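You operate a simulated robot arm through the tools that you are given. There is no shell and no other tool. Be economical: measure what you need, move in short steps, check, and stop when the job is done.

Carry out the task below with a simulated robot arm. There is one attempt and no reset: what you move stays moved.

TASK
Push the window side pullout shut.

It is judged by the outcome, as a careful person would: the job done as asked, and still so three seconds after it is handed in. It fails if anything else is knocked over, pushed out of place, dropped, spilled or broken.

THE ROBOT
A 7-joint arm with a two-finger parallel gripper, fixed in place. Base frame: the origin is at the foot of the arm, x ahead of it, y to its left, z up. Lengths are in mm, angles in degrees, forces in N, time in s.
Its first joint turns from -66.0 to 66.0 degrees. Payload 1.57 kg.
Tool frame: the origin (TCP) lies between the finger pads and is the grasp point; the fingertips stand 30 mm ahead of it; z points along the fingers, y is the line along which they close. The gripper opens to 110 mm. The fingers are 24 mm wide and 12 mm thick; the gripper's body (48 by 112 mm) begins 78 mm behind the TCP.
Orientation is that of the tool frame in the base frame, as a unit quaternion [w, x, y, z]. With the fingers straight down and closing along the base's y, the tool's x points along the base's -x, its y along +y and its z along -z.

THE INTERFACE
- The arm moves only by the tool jog_arm. Its argument "plan" is a list of rows, each an object of numbers (a shift or turn left out is 0, a gripper value left out holds the last): "claw": the gripper command, from -1 (fully open) to 1 (shut), values between in proportion; "x", "y", "z": the shift along the tool's x, y, z in units of 500 mm (1.0 is 500 mm); "ax", "ay", "az": the turn, a rotation vector about the tool's x, y, z in units of 180 degrees (1.0 is 180 degrees). In form: [{"claw": .., "x": .., "y": .., "z": .., "ax": .., "ay": .., "az": ..}, ...]. A call has 1 to 8 rows; each row is the pose to reach, as a shift and turn from the pose commanded when the call began, along the tool's axes at that moment. A call with a number of a shift or a turn outside -1 to 1 is refused whole. A row lasts 0.2 s, in which the tool goes at most 50 mm and 8.6 degrees; a call with a longer step from one row to the next is refused whole, and so is a gripper value outside its range. A pose out of reach is approached as far as the arm can. The call stops where the force on the tool passes 40 N (or 10 N more than at its start, if that is more) or the arm is blocked; 0.2 s more then pass. The fingers move at their own pace (about 108 mm/s each) and stop on an object; they squeeze with about 27 N. The grip force told is the motor's: it shows also when the fingers shut on nothing. Time passes only in rows, and 0.2 s behind the last, so rows that repeat a pose let the fingers close. It gives the time, the measured TCP pose, the force on the tool (base axes), the opening and the grip force at its end, in the units of the frame above (readings bear some noise).
- Cameras (640 x 400 px; columns grow to the right, rows downward): "scene" is fixed at [125, -384.3, 1392.6]; the picture's right is [0.95, -0.31, 0.00], its down [-0.23, -0.70, -0.68] and it looks along [0.21, 0.64, -0.74] (base axes); focal length 359 px, centre (320, 200). "wrist" rides on the gripper at [-36, 0, -80] in the tool frame; the picture's right is [0.00, -1.00, 0.00], its down [0.97, 0.00, -0.24] and it looks along [0.24, 0.00, 0.97] (tool axes); focal length 218 px, centre (320, 200).
- snapshot(camera): a new picture of that camera. No time passes.
- locate(camera, pixels): for up to 12 pixels [column, row] of the newest picture of that camera ("zoom" is the newest enlarged one), the place [x, y, z] in the base frame of the surface seen there, good to about 3 mm, but the place of the scene camera against the robot may be out by one fixed shift of up to 18 mm in any direction. No time passes.
- close_up(camera, box): a new picture of the part [left, top, right, bottom] of that camera's present view, enlarged. No time passes.
- finish_job(): hands the job in; it is judged then, once.

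Work in short steps. Measure before you move; look again where a grasp or a placing could have gone wrong, and mend it. You have 60 turns and 22 pictures in all, the two below and enlarged ones among them. Open the gripper and draw the arm clear of the work before you hand the job in, unless the task says otherwise; then end with one line.

The tools are called after "Call:" by a JSON object that holds its "op" and its "data". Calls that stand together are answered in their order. jog_arm: Moves the arm, as the interface text tells. Its arguments: {"type":"object","properties":{"plan":{"type":"array"}},"required":["plan"]} The other tools are called the same way: snapshot (camera) takes a picture; locate (camera, pixels) gives the place of the surface under pixels of a picture; close_up (camera, box) takes an enlarged picture of a part of a camera's view; finish_job () hands the job in.

At the start:

```text
clock: 0.0
tcp_pos: [446.8, 196.1, 965.3]
tcp_rot: [0.0, 0.001, 1.0, 0.001]
ft_force: [-0.2, 0.2, -0.3]
gripper_width: 109.9
gripper_force: 0.1
```

scene: 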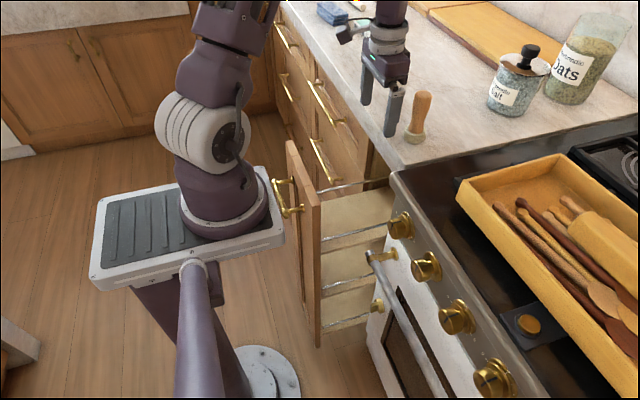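
wrist: 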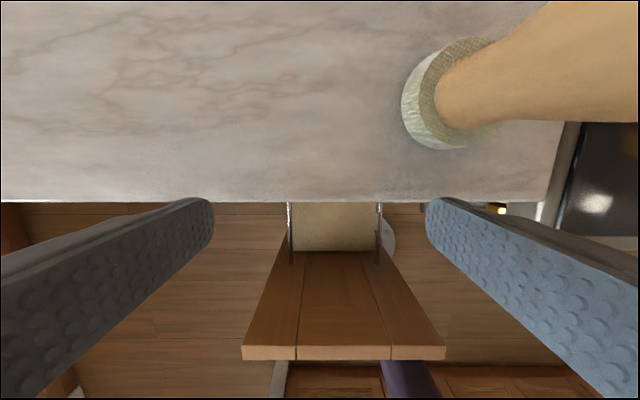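

The scene picture shows one open pullout front near (305,240), left of the oven. I'll enlarge that area and measure it.

Call:
{"op": "close_up", "data": {"camera": "scene", "box": [240, 100, 420, 360]}}

Call:
{"op": "locate", "data": {"camera": "scene", "pixels": [[290, 145], [318, 202], [292, 190], [282, 200], [318, 340], [392, 170], [375, 180], [415, 135], [345, 192], [310, 10], [320, 195], [303, 175]]}}

Call:
{"op": "locate", "data": {"camera": "wrist", "pixels": [[245, 350], [443, 350], [285, 255], [380, 255], [320, 195], [320, 300], [450, 120], [320, 355]]}}

```text
1.54 times, centred on (330, 230) of scene
```

zoom: 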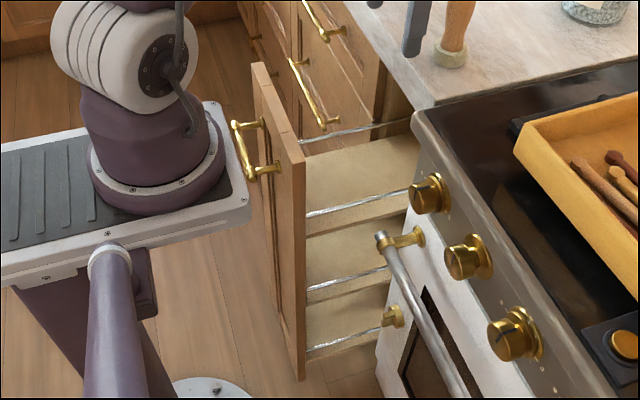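

```text
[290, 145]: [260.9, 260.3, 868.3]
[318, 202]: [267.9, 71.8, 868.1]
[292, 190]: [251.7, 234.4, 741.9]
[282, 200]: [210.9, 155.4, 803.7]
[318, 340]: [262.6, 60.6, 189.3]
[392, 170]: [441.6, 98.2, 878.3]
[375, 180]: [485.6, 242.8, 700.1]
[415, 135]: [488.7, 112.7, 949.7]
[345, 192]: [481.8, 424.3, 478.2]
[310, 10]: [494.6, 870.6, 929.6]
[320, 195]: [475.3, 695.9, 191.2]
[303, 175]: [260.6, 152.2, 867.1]
```

```text
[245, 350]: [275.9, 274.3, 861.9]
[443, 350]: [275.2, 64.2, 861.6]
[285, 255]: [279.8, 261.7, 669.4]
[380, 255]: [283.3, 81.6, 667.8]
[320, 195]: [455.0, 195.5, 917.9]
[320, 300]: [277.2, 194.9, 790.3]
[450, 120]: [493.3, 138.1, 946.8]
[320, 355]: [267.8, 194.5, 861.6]
```

The front's outer face is at about x=257, with its top at z≈862 and y from 65 to 273. Next I'll measure the counter edge, the closed neighbour fronts, and the handle.

Call:
{"op": "locate", "data": {"camera": "zoom", "pixels": [[236, 126], [262, 122], [249, 176], [275, 172], [345, 80], [370, 70], [395, 85], [425, 102], [380, 50], [283, 140], [298, 158], [278, 60]]}}

Call:
{"op": "locate", "data": {"camera": "wrist", "pixels": [[320, 201], [250, 201], [420, 201], [320, 190], [340, 215], [305, 210], [500, 210], [535, 205], [260, 356], [430, 358], [520, 200]]}}

Call:
{"op": "close_up", "data": {"camera": "scene", "box": [240, 0, 420, 112]}}

```text
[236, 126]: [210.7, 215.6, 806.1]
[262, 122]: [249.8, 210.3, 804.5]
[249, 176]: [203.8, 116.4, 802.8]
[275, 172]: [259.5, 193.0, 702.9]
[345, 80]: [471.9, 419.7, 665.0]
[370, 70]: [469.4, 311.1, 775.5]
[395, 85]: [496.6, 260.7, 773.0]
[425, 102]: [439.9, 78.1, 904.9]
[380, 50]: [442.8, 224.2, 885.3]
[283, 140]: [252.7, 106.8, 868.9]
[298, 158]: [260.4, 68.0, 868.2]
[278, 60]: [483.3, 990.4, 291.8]
```

```text
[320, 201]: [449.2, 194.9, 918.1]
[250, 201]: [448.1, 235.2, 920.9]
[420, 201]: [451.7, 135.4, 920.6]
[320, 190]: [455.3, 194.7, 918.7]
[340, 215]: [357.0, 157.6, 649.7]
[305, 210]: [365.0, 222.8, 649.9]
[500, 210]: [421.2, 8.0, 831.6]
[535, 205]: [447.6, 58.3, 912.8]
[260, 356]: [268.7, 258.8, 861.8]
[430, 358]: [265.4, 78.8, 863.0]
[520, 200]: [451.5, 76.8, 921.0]
```

```text
3.56 times, centred on (330, 56) of scene
```

zoom: 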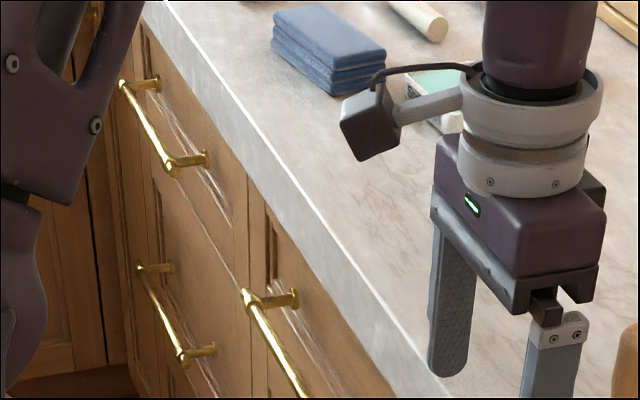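

The counter edge (x≈448) overhangs the closed fronts (x≈475). So I'll push first with the closed fingers pointing down, then finish with the tool tilted. First I move back in front of the panel at height, at y≈245, beyond the handle's end (y≈216).

Call:
{"op": "jog_arm", "data": {"plan": [{"claw": 1, "x": 0.093, "y": 0.02}, {"claw": 1, "x": 0.186, "y": 0.04}, {"claw": 1, "x": 0.279, "y": 0.06}, {"claw": 1, "x": 0.372, "y": 0.08}, {"claw": 1, "x": 0.45, "y": 0.098}, {"claw": 1, "x": 0.476, "y": 0.098}]}}

Call:
{"op": "snapshot", "data": {"camera": "wrist"}}

Call:
{"op": "snapshot", "data": {"camera": "scene"}}

```text
clock: 1.4
tcp_pos: [207.4, 246.2, 963.3]
tcp_rot: [0.0, -0.001, 1.0, 0.0]
ft_force: [0.3, -0.2, 0.2]
gripper_width: 0.4
gripper_force: 21.6
```

```text
17 pictures are left
```

wrist: 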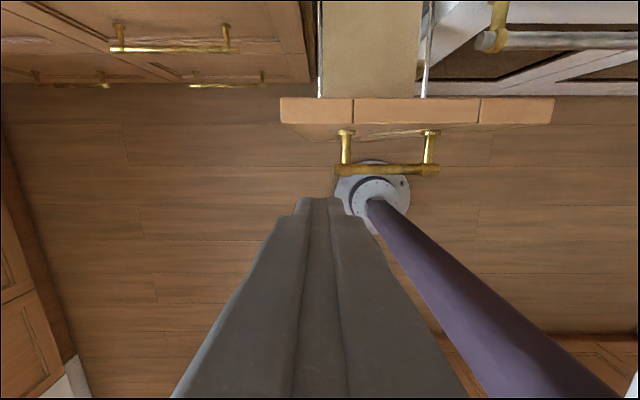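

```text
16 pictures are left
```

scene: 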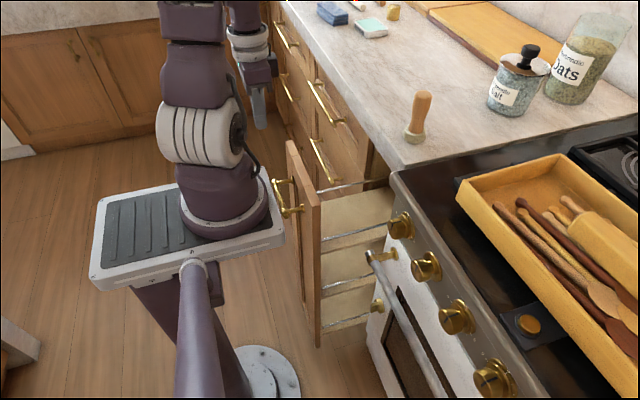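

The arm reached the spot. I measure the handle and panel face from the new wrist view.

Call:
{"op": "locate", "data": {"camera": "wrist", "pixels": [[285, 120], [550, 120], [420, 120], [420, 100], [340, 170], [437, 170], [385, 170], [170, 48], [228, 45], [302, 60], [300, 122]]}}

```text
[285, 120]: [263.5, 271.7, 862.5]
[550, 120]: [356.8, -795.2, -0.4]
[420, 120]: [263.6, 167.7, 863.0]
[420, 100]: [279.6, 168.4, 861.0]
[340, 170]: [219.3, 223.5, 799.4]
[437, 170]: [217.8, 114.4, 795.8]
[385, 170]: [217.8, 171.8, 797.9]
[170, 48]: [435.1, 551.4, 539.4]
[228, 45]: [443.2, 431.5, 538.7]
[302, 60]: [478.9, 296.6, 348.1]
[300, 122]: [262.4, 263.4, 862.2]
```

The face is at x≈262, the handle bar ends at y≈224, and neighbouring closed fronts are at x≈478. I lower to TCP z≈863, then move forward.

Call:
{"op": "jog_arm", "data": {"plan": [{"claw": 1, "z": 0.07}, {"claw": 1, "z": 0.14}, {"claw": 1, "z": 0.2}, {"claw": 1, "z": 0.2}]}}

```text
clock: 2.4
tcp_pos: [215.1, 254.0, 893.8]
tcp_rot: [-0.065, -0.005, 0.998, 0.012]
ft_force: [1.2, 0.2, -0.2]
gripper_width: 0.0
gripper_force: 21.8
out of reach, approached as far as the arm can: row 2, 3
```

The arm can't get that low with the tool vertical this close to the base. I back up, then lean the tool so the fingers point down and slightly back toward the base, which puts the wrist farther out.

Call:
{"op": "jog_arm", "data": {"plan": [{"claw": 1, "z": -0.07}, {"claw": 1, "z": -0.14}]}}

```text
clock: 3.0
tcp_pos: [212.6, 244.5, 934.4]
tcp_rot: [0.001, 0.001, 1.0, 0.0]
ft_force: [0.4, -0.1, 0.4]
gripper_width: 0.0
gripper_force: 21.4
out of reach, approached as far as the arm can: row 1
```

Call:
{"op": "jog_arm", "data": {"plan": [{"claw": 1, "x": -0.01, "ay": 0.046}, {"claw": 1, "x": -0.02, "ay": 0.092}, {"claw": 1, "x": -0.04, "ay": 0.138}, {"claw": 1, "x": -0.04, "ay": 0.138, "z": 0.05}, {"claw": 1, "x": -0.04, "ay": 0.138, "z": 0.1}, {"claw": 1, "x": -0.04, "ay": 0.138, "z": 0.14}]}}

Call:
{"op": "snapshot", "data": {"camera": "scene"}}

```text
clock: 4.4
tcp_pos: [229.2, 244.8, 864.3]
tcp_rot: [-0.215, 0.0, 0.977, 0.0]
ft_force: [-0.1, -0.6, 0.4]
gripper_width: 0.0
gripper_force: 21.1
```

```text
15 pictures are left
```

scene: 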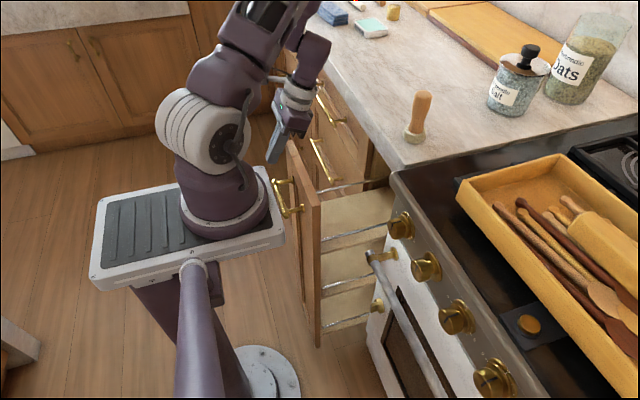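

It's in place: the fingertip is in front of the face at z≈837, clear of the handle. I push about 90 mm in +x in small steps.

Call:
{"op": "jog_arm", "data": {"plan": [{"claw": 1, "x": -0.02, "z": -0.0093}, {"claw": 1, "x": -0.04, "z": -0.0185}, {"claw": 1, "x": -0.06, "z": -0.0278}, {"claw": 1, "x": -0.08, "z": -0.037}, {"claw": 1, "x": -0.1, "z": -0.0463}, {"claw": 1, "x": -0.12, "z": -0.0556}, {"claw": 1, "x": -0.14, "z": -0.0648}, {"claw": 1, "x": -0.16, "z": -0.0741}]}}

Call:
{"op": "snapshot", "data": {"camera": "scene"}}

```text
clock: 6.2
tcp_pos: [318.6, 243.2, 864.6]
tcp_rot: [-0.215, -0.001, 0.977, -0.001]
ft_force: [-0.3, -0.2, 0.7]
gripper_width: 0.0
gripper_force: 21.2
```

```text
14 pictures are left
```

scene: 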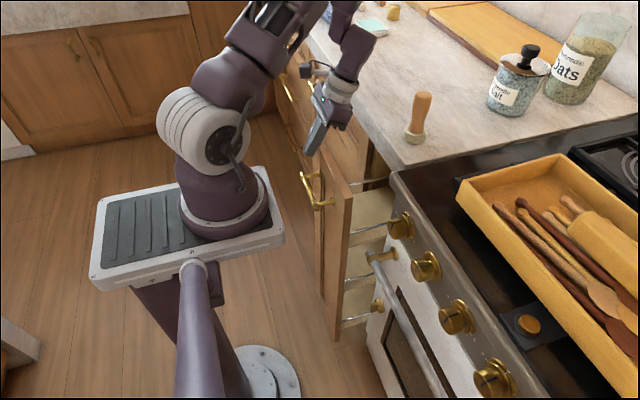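

The panel moved in to about x≈345, with no residual force. I back off a little, bring the tool vertical and look at the reading.

Call:
{"op": "jog_arm", "data": {"plan": [{"claw": 1, "x": 0.035, "z": 0.016}, {"claw": 1, "x": 0.054, "z": 0.025, "ay": -0.046}, {"claw": 1, "x": 0.054, "z": 0.025, "ay": -0.092}, {"claw": 1, "x": 0.054, "z": 0.025, "ay": -0.138}]}}

```text
clock: 7.2
tcp_pos: [288.1, 244.4, 865.8]
tcp_rot: [0.001, 0.001, 1.0, 0.001]
ft_force: [-0.2, 0.7, 0.6]
gripper_width: 0.0
gripper_force: 21.4
```

Vertical now at x=288. I push straight forward to x≈383, stopping short of the counter edge.

Call:
{"op": "jog_arm", "data": {"plan": [{"claw": 1, "x": -0.04}, {"claw": 1, "x": -0.07}, {"claw": 1, "x": -0.09}, {"claw": 1, "x": -0.11}, {"claw": 1, "x": -0.13}, {"claw": 1, "x": -0.15}, {"claw": 1, "x": -0.17}, {"claw": 1, "x": -0.19}]}}

Call:
{"op": "snapshot", "data": {"camera": "scene"}}

Call:
{"op": "snapshot", "data": {"camera": "wrist"}}

```text
clock: 9.0
tcp_pos: [380.7, 244.2, 865.5]
tcp_rot: [0.0, 0.001, 1.0, 0.0]
ft_force: [0.3, 0.6, 0.1]
gripper_width: 0.0
gripper_force: 21.2
```

```text
13 pictures are left
```

scene: 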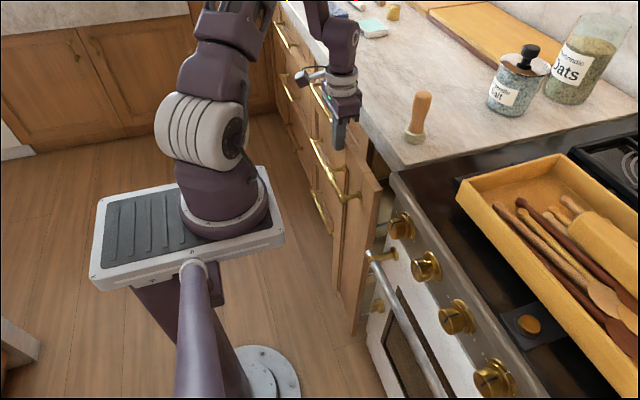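

```text
12 pictures are left
```

wrist: 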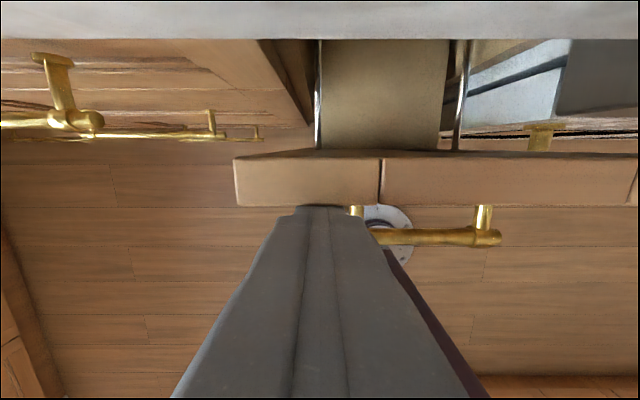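

The face is at x≈393, with about 80 mm to go. I back off and tilt the fingers about 36° forward, so the gripper stays clear of the counter lip, and shift toward the panel centre.

Call:
{"op": "jog_arm", "data": {"plan": [{"claw": 1, "x": 0.06}, {"claw": 1, "x": 0.1, "y": -0.02, "ay": -0.045}, {"claw": 1, "x": 0.1, "y": -0.04, "ay": -0.09}, {"claw": 1, "x": 0.1, "y": -0.06, "ay": -0.135}, {"claw": 1, "x": 0.1, "y": -0.06, "ay": -0.18}, {"claw": 1, "x": 0.1, "y": -0.06, "ay": -0.2}]}}

Call:
{"op": "snapshot", "data": {"camera": "scene"}}

```text
clock: 10.4
tcp_pos: [331.6, 213.3, 864.5]
tcp_rot: [0.31, 0.0, 0.951, -0.001]
ft_force: [0.7, -0.2, 0.1]
gripper_width: 0.0
gripper_force: 21.5
out of reach, approached as far as the arm can: row 2, 3
```

```text
11 pictures are left
```

scene: 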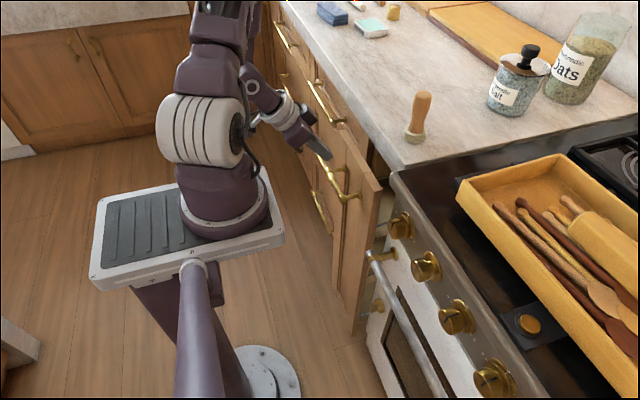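

Tilt reached. I push in +x, about 100 mm in small steps.

Call:
{"op": "jog_arm", "data": {"plan": [{"claw": 1, "x": -0.032, "z": 0.0235}, {"claw": 1, "x": -0.052, "z": 0.038}, {"claw": 1, "x": -0.072, "z": 0.0524}, {"claw": 1, "x": -0.092, "z": 0.067}, {"claw": 1, "x": -0.112, "z": 0.0815}, {"claw": 1, "x": -0.132, "z": 0.096}, {"claw": 1, "x": -0.148, "z": 0.1077}, {"claw": 1, "x": -0.161, "z": 0.117}]}}

Call:
{"op": "snapshot", "data": {"camera": "scene"}}

```text
clock: 12.2
tcp_pos: [432.4, 213.7, 865.0]
tcp_rot: [0.31, -0.001, 0.951, 0.0]
ft_force: [-2.5, 0.5, 0.6]
gripper_width: 0.0
gripper_force: 21.3
```

```text
10 pictures are left
```

scene: 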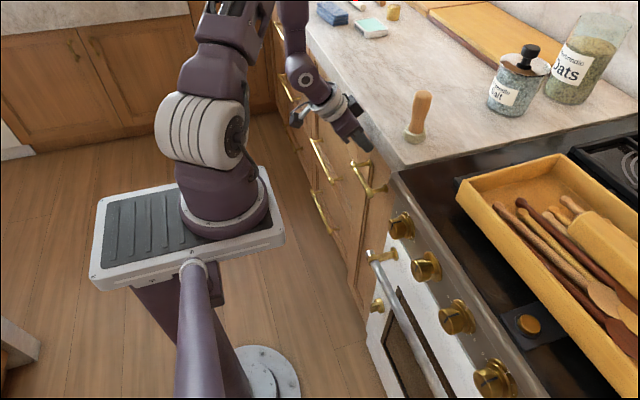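

The panel is nearly flush and the force is −2.5 N. I keep pushing in 4 mm steps until it stops.

Call:
{"op": "jog_arm", "data": {"plan": [{"claw": 1, "x": -0.0065, "z": 0.0047}, {"claw": 1, "x": -0.013, "z": 0.0094}, {"claw": 1, "x": -0.0195, "z": 0.0141}, {"claw": 1, "x": -0.026, "z": 0.0188}, {"claw": 1, "x": -0.0325, "z": 0.0235}]}}

Call:
{"op": "close_up", "data": {"camera": "scene", "box": [290, 80, 450, 340]}}

```text
clock: 13.0
tcp_pos: [437.4, 213.9, 861.4]
tcp_rot: [0.301, -0.002, 0.954, -0.001]
ft_force: [-2.7, 0.4, -1.0]
gripper_width: 0.0
gripper_force: 20.9
stopped in row 3: the force on the tool passed its limit (the readings are from after the stop); the commanded pose is now the measured one
```

```text
1.54 times, centred on (370, 210) of scene
```

zoom: 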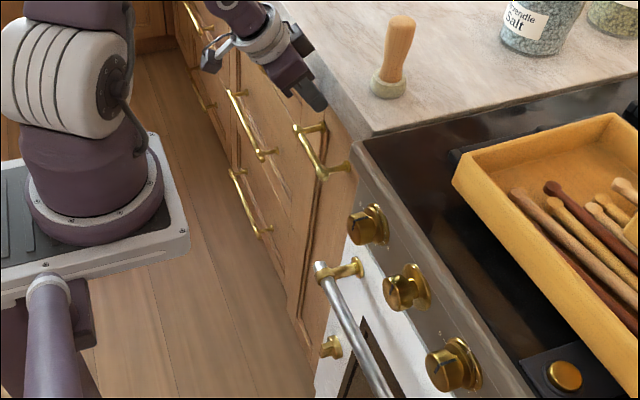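

The push met a hard stop. I check whether the panel is flush with its neighbours.

Call:
{"op": "locate", "data": {"camera": "zoom", "pixels": [[310, 185], [325, 210], [295, 230], [280, 190], [288, 170], [260, 180], [275, 230], [305, 300], [262, 110], [225, 80], [320, 175], [262, 155]]}}

Call:
{"op": "snapshot", "data": {"camera": "wrist"}}

```text
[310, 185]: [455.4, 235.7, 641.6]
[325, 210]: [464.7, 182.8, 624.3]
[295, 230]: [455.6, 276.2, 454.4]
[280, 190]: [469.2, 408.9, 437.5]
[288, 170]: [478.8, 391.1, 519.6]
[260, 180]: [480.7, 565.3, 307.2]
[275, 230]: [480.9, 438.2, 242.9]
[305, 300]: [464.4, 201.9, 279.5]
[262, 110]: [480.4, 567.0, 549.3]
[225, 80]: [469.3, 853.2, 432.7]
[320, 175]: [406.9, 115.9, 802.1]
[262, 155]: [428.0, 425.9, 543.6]
```

```text
8 pictures are left
```

wrist: 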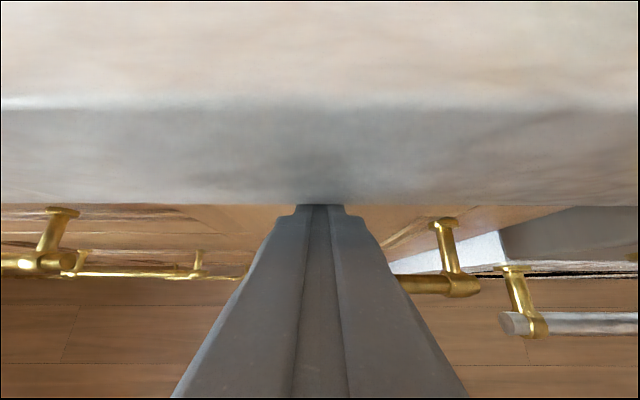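

The panel frame (x≈455) is still about 14 mm proud of its neighbours (≈469), so the finger may have hit the counter lip. I check the lip's height and the nearby handle.

Call:
{"op": "locate", "data": {"camera": "wrist", "pixels": [[250, 112], [250, 198], [220, 215], [250, 215], [200, 225], [60, 212], [70, 262], [440, 225], [470, 285], [400, 210], [400, 198], [150, 225]]}}

```text
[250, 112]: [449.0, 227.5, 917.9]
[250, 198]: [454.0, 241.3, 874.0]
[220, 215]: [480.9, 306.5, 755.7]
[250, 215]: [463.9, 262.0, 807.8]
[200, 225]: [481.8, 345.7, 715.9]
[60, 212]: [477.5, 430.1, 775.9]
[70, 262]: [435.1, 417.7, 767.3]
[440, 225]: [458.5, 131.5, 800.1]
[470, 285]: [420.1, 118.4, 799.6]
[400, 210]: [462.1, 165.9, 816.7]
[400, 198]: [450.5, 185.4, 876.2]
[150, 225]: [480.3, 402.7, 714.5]
```

Confirmed: the face is at 463 against 478–480 for the neighbours, and the lip's underside is at z≈874. I back off, shift left of the handle to y≈247, and go 50 mm lower before pushing again.

Call:
{"op": "jog_arm", "data": {"plan": [{"claw": 1, "x": 0.0655, "z": -0.046}, {"claw": 1, "x": 0.0655, "z": -0.046, "y": 0.067}, {"claw": 1, "x": 0.094, "z": -0.005, "y": 0.067}, {"claw": 1, "x": 0.123, "z": 0.036, "y": 0.067}, {"claw": 1, "x": 0.123, "z": 0.036, "y": 0.067}]}}

Call:
{"op": "snapshot", "data": {"camera": "wrist"}}

```text
clock: 14.2
tcp_pos: [395.7, 248.6, 813.3]
tcp_rot: [0.301, -0.002, 0.953, 0.0]
ft_force: [0.3, 0.2, -0.8]
gripper_width: 0.0
gripper_force: 21.9
```

```text
7 pictures are left
```

wrist: 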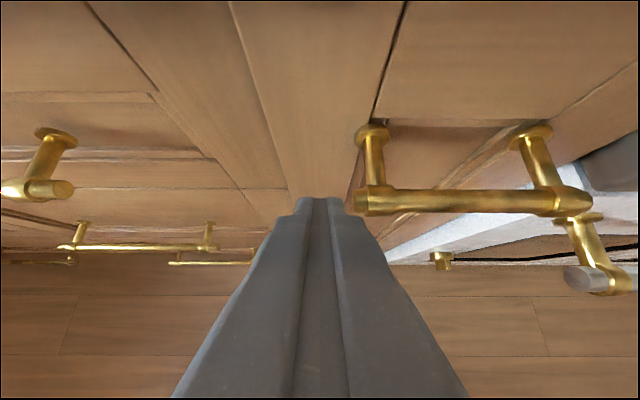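

Clear of the handle, but at this tilt the wrist camera would come near the counter edge. I tilt 20° further forward first.

Call:
{"op": "jog_arm", "data": {"plan": [{"claw": 1, "ay": -0.037}, {"claw": 1, "ay": -0.074}, {"claw": 1, "ay": -0.111}, {"claw": 1, "ay": -0.111}]}}

```text
clock: 15.2
tcp_pos: [396.4, 247.3, 813.6]
tcp_rot: [0.463, -0.002, 0.886, 0.0]
ft_force: [-0.2, -0.5, 0.6]
gripper_width: 0.2
gripper_force: 20.8
```

Tilt is now 55°. I push forward in small steps until it stops.

Call:
{"op": "jog_arm", "data": {"plan": [{"claw": 1, "x": -0.0285, "z": 0.041}, {"claw": 1, "x": -0.0365, "z": 0.0525}, {"claw": 1, "x": -0.0433, "z": 0.0624}, {"claw": 1, "x": -0.0479, "z": 0.069}, {"claw": 1, "x": -0.0524, "z": 0.0755}, {"claw": 1, "x": -0.057, "z": 0.0821}, {"claw": 1, "x": -0.0604, "z": 0.087}, {"claw": 1, "x": -0.0638, "z": 0.0919}]}}

Call:
{"op": "snapshot", "data": {"camera": "wrist"}}

```text
clock: 17.0
tcp_pos: [449.5, 248.4, 811.2]
tcp_rot: [0.46, -0.004, 0.888, 0.001]
ft_force: [-11.5, -0.3, 4.5]
gripper_width: 0.0
gripper_force: 21.2
stopped in row 8: the force on the tool passed its limit (the readings are from after the stop); the commanded pose is now the measured one
```

```text
6 pictures are left
```

wrist: 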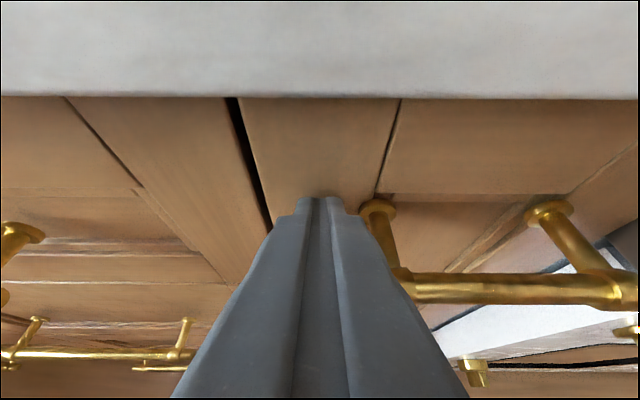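

Stopped again on force. I compare the panel's depth with the neighbour's.

Call:
{"op": "locate", "data": {"camera": "wrist", "pixels": [[280, 130], [350, 130], [260, 160], [200, 130], [150, 120], [210, 180], [450, 130], [600, 110], [450, 295], [100, 110]]}}

```text
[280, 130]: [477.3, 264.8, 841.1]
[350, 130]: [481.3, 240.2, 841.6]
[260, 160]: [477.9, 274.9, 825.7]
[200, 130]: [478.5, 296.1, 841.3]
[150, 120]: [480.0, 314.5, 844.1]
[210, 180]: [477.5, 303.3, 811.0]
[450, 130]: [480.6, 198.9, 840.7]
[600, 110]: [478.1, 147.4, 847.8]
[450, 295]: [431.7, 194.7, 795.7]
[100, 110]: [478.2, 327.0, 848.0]
```

Now flush: the panel is at 477–481 and its neighbours at 478–480. I withdraw straight back, then check that it stays shut.

Call:
{"op": "jog_arm", "data": {"plan": [{"claw": 1, "x": 0.03, "z": -0.043}, {"claw": 1, "x": 0.08, "z": -0.115}, {"claw": 1, "x": 0.12, "z": -0.172}, {"claw": 1, "x": 0.12, "z": -0.172}, {"claw": -0.5, "x": 0.12, "z": -0.172}, {"claw": -0.5, "x": 0.12, "z": -0.172}, {"claw": -0.5, "x": 0.12, "z": -0.172}, {"claw": -0.5, "x": 0.12, "z": -0.172}]}}

Call:
{"op": "snapshot", "data": {"camera": "wrist"}}

Call:
{"op": "snapshot", "data": {"camera": "scene"}}

```text
clock: 18.8
tcp_pos: [344.1, 248.1, 811.8]
tcp_rot: [0.46, -0.002, 0.888, -0.001]
ft_force: [-0.5, 0.4, -0.4]
gripper_width: 82.5
gripper_force: 0.0
```

```text
5 pictures are left
```

wrist: 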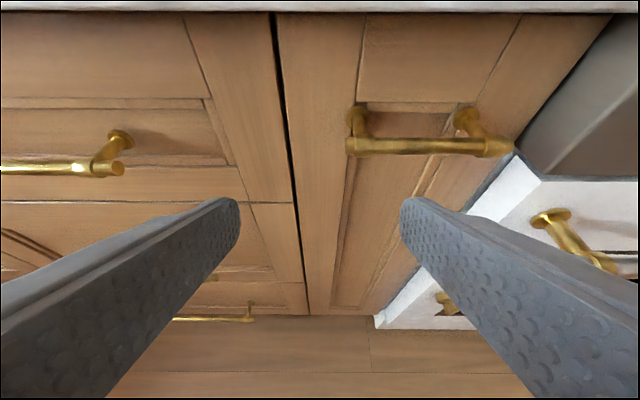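

```text
4 pictures are left
```

scene: 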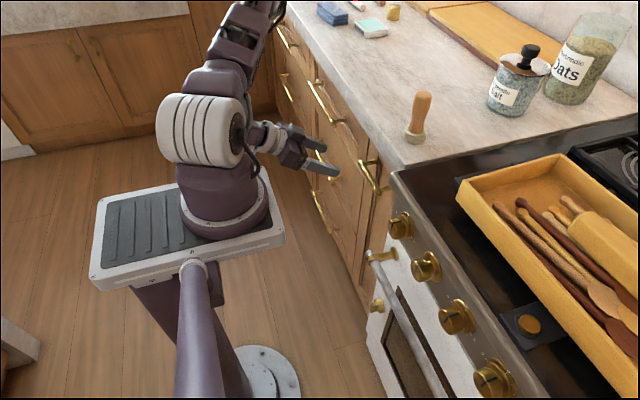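

Call:
{"op": "locate", "data": {"camera": "wrist", "pixels": [[310, 60], [310, 200], [240, 60], [250, 150], [400, 30], [270, 230]]}}

```text
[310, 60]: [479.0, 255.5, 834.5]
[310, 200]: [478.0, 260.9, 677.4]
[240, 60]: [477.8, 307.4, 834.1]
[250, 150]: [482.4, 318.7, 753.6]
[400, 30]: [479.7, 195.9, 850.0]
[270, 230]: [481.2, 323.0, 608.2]
```

The panel is still flush (478–480) with the gripper open and clear, and nothing else has moved. I hand the job in.

Call:
{"op": "finish_job", "data": {}}

```text
The job is handed in.
```

The pullout left of the oven is shut and flush with the fronts beside it; I took it to be the window side one, as it was the only open one in view, though no window was visible.
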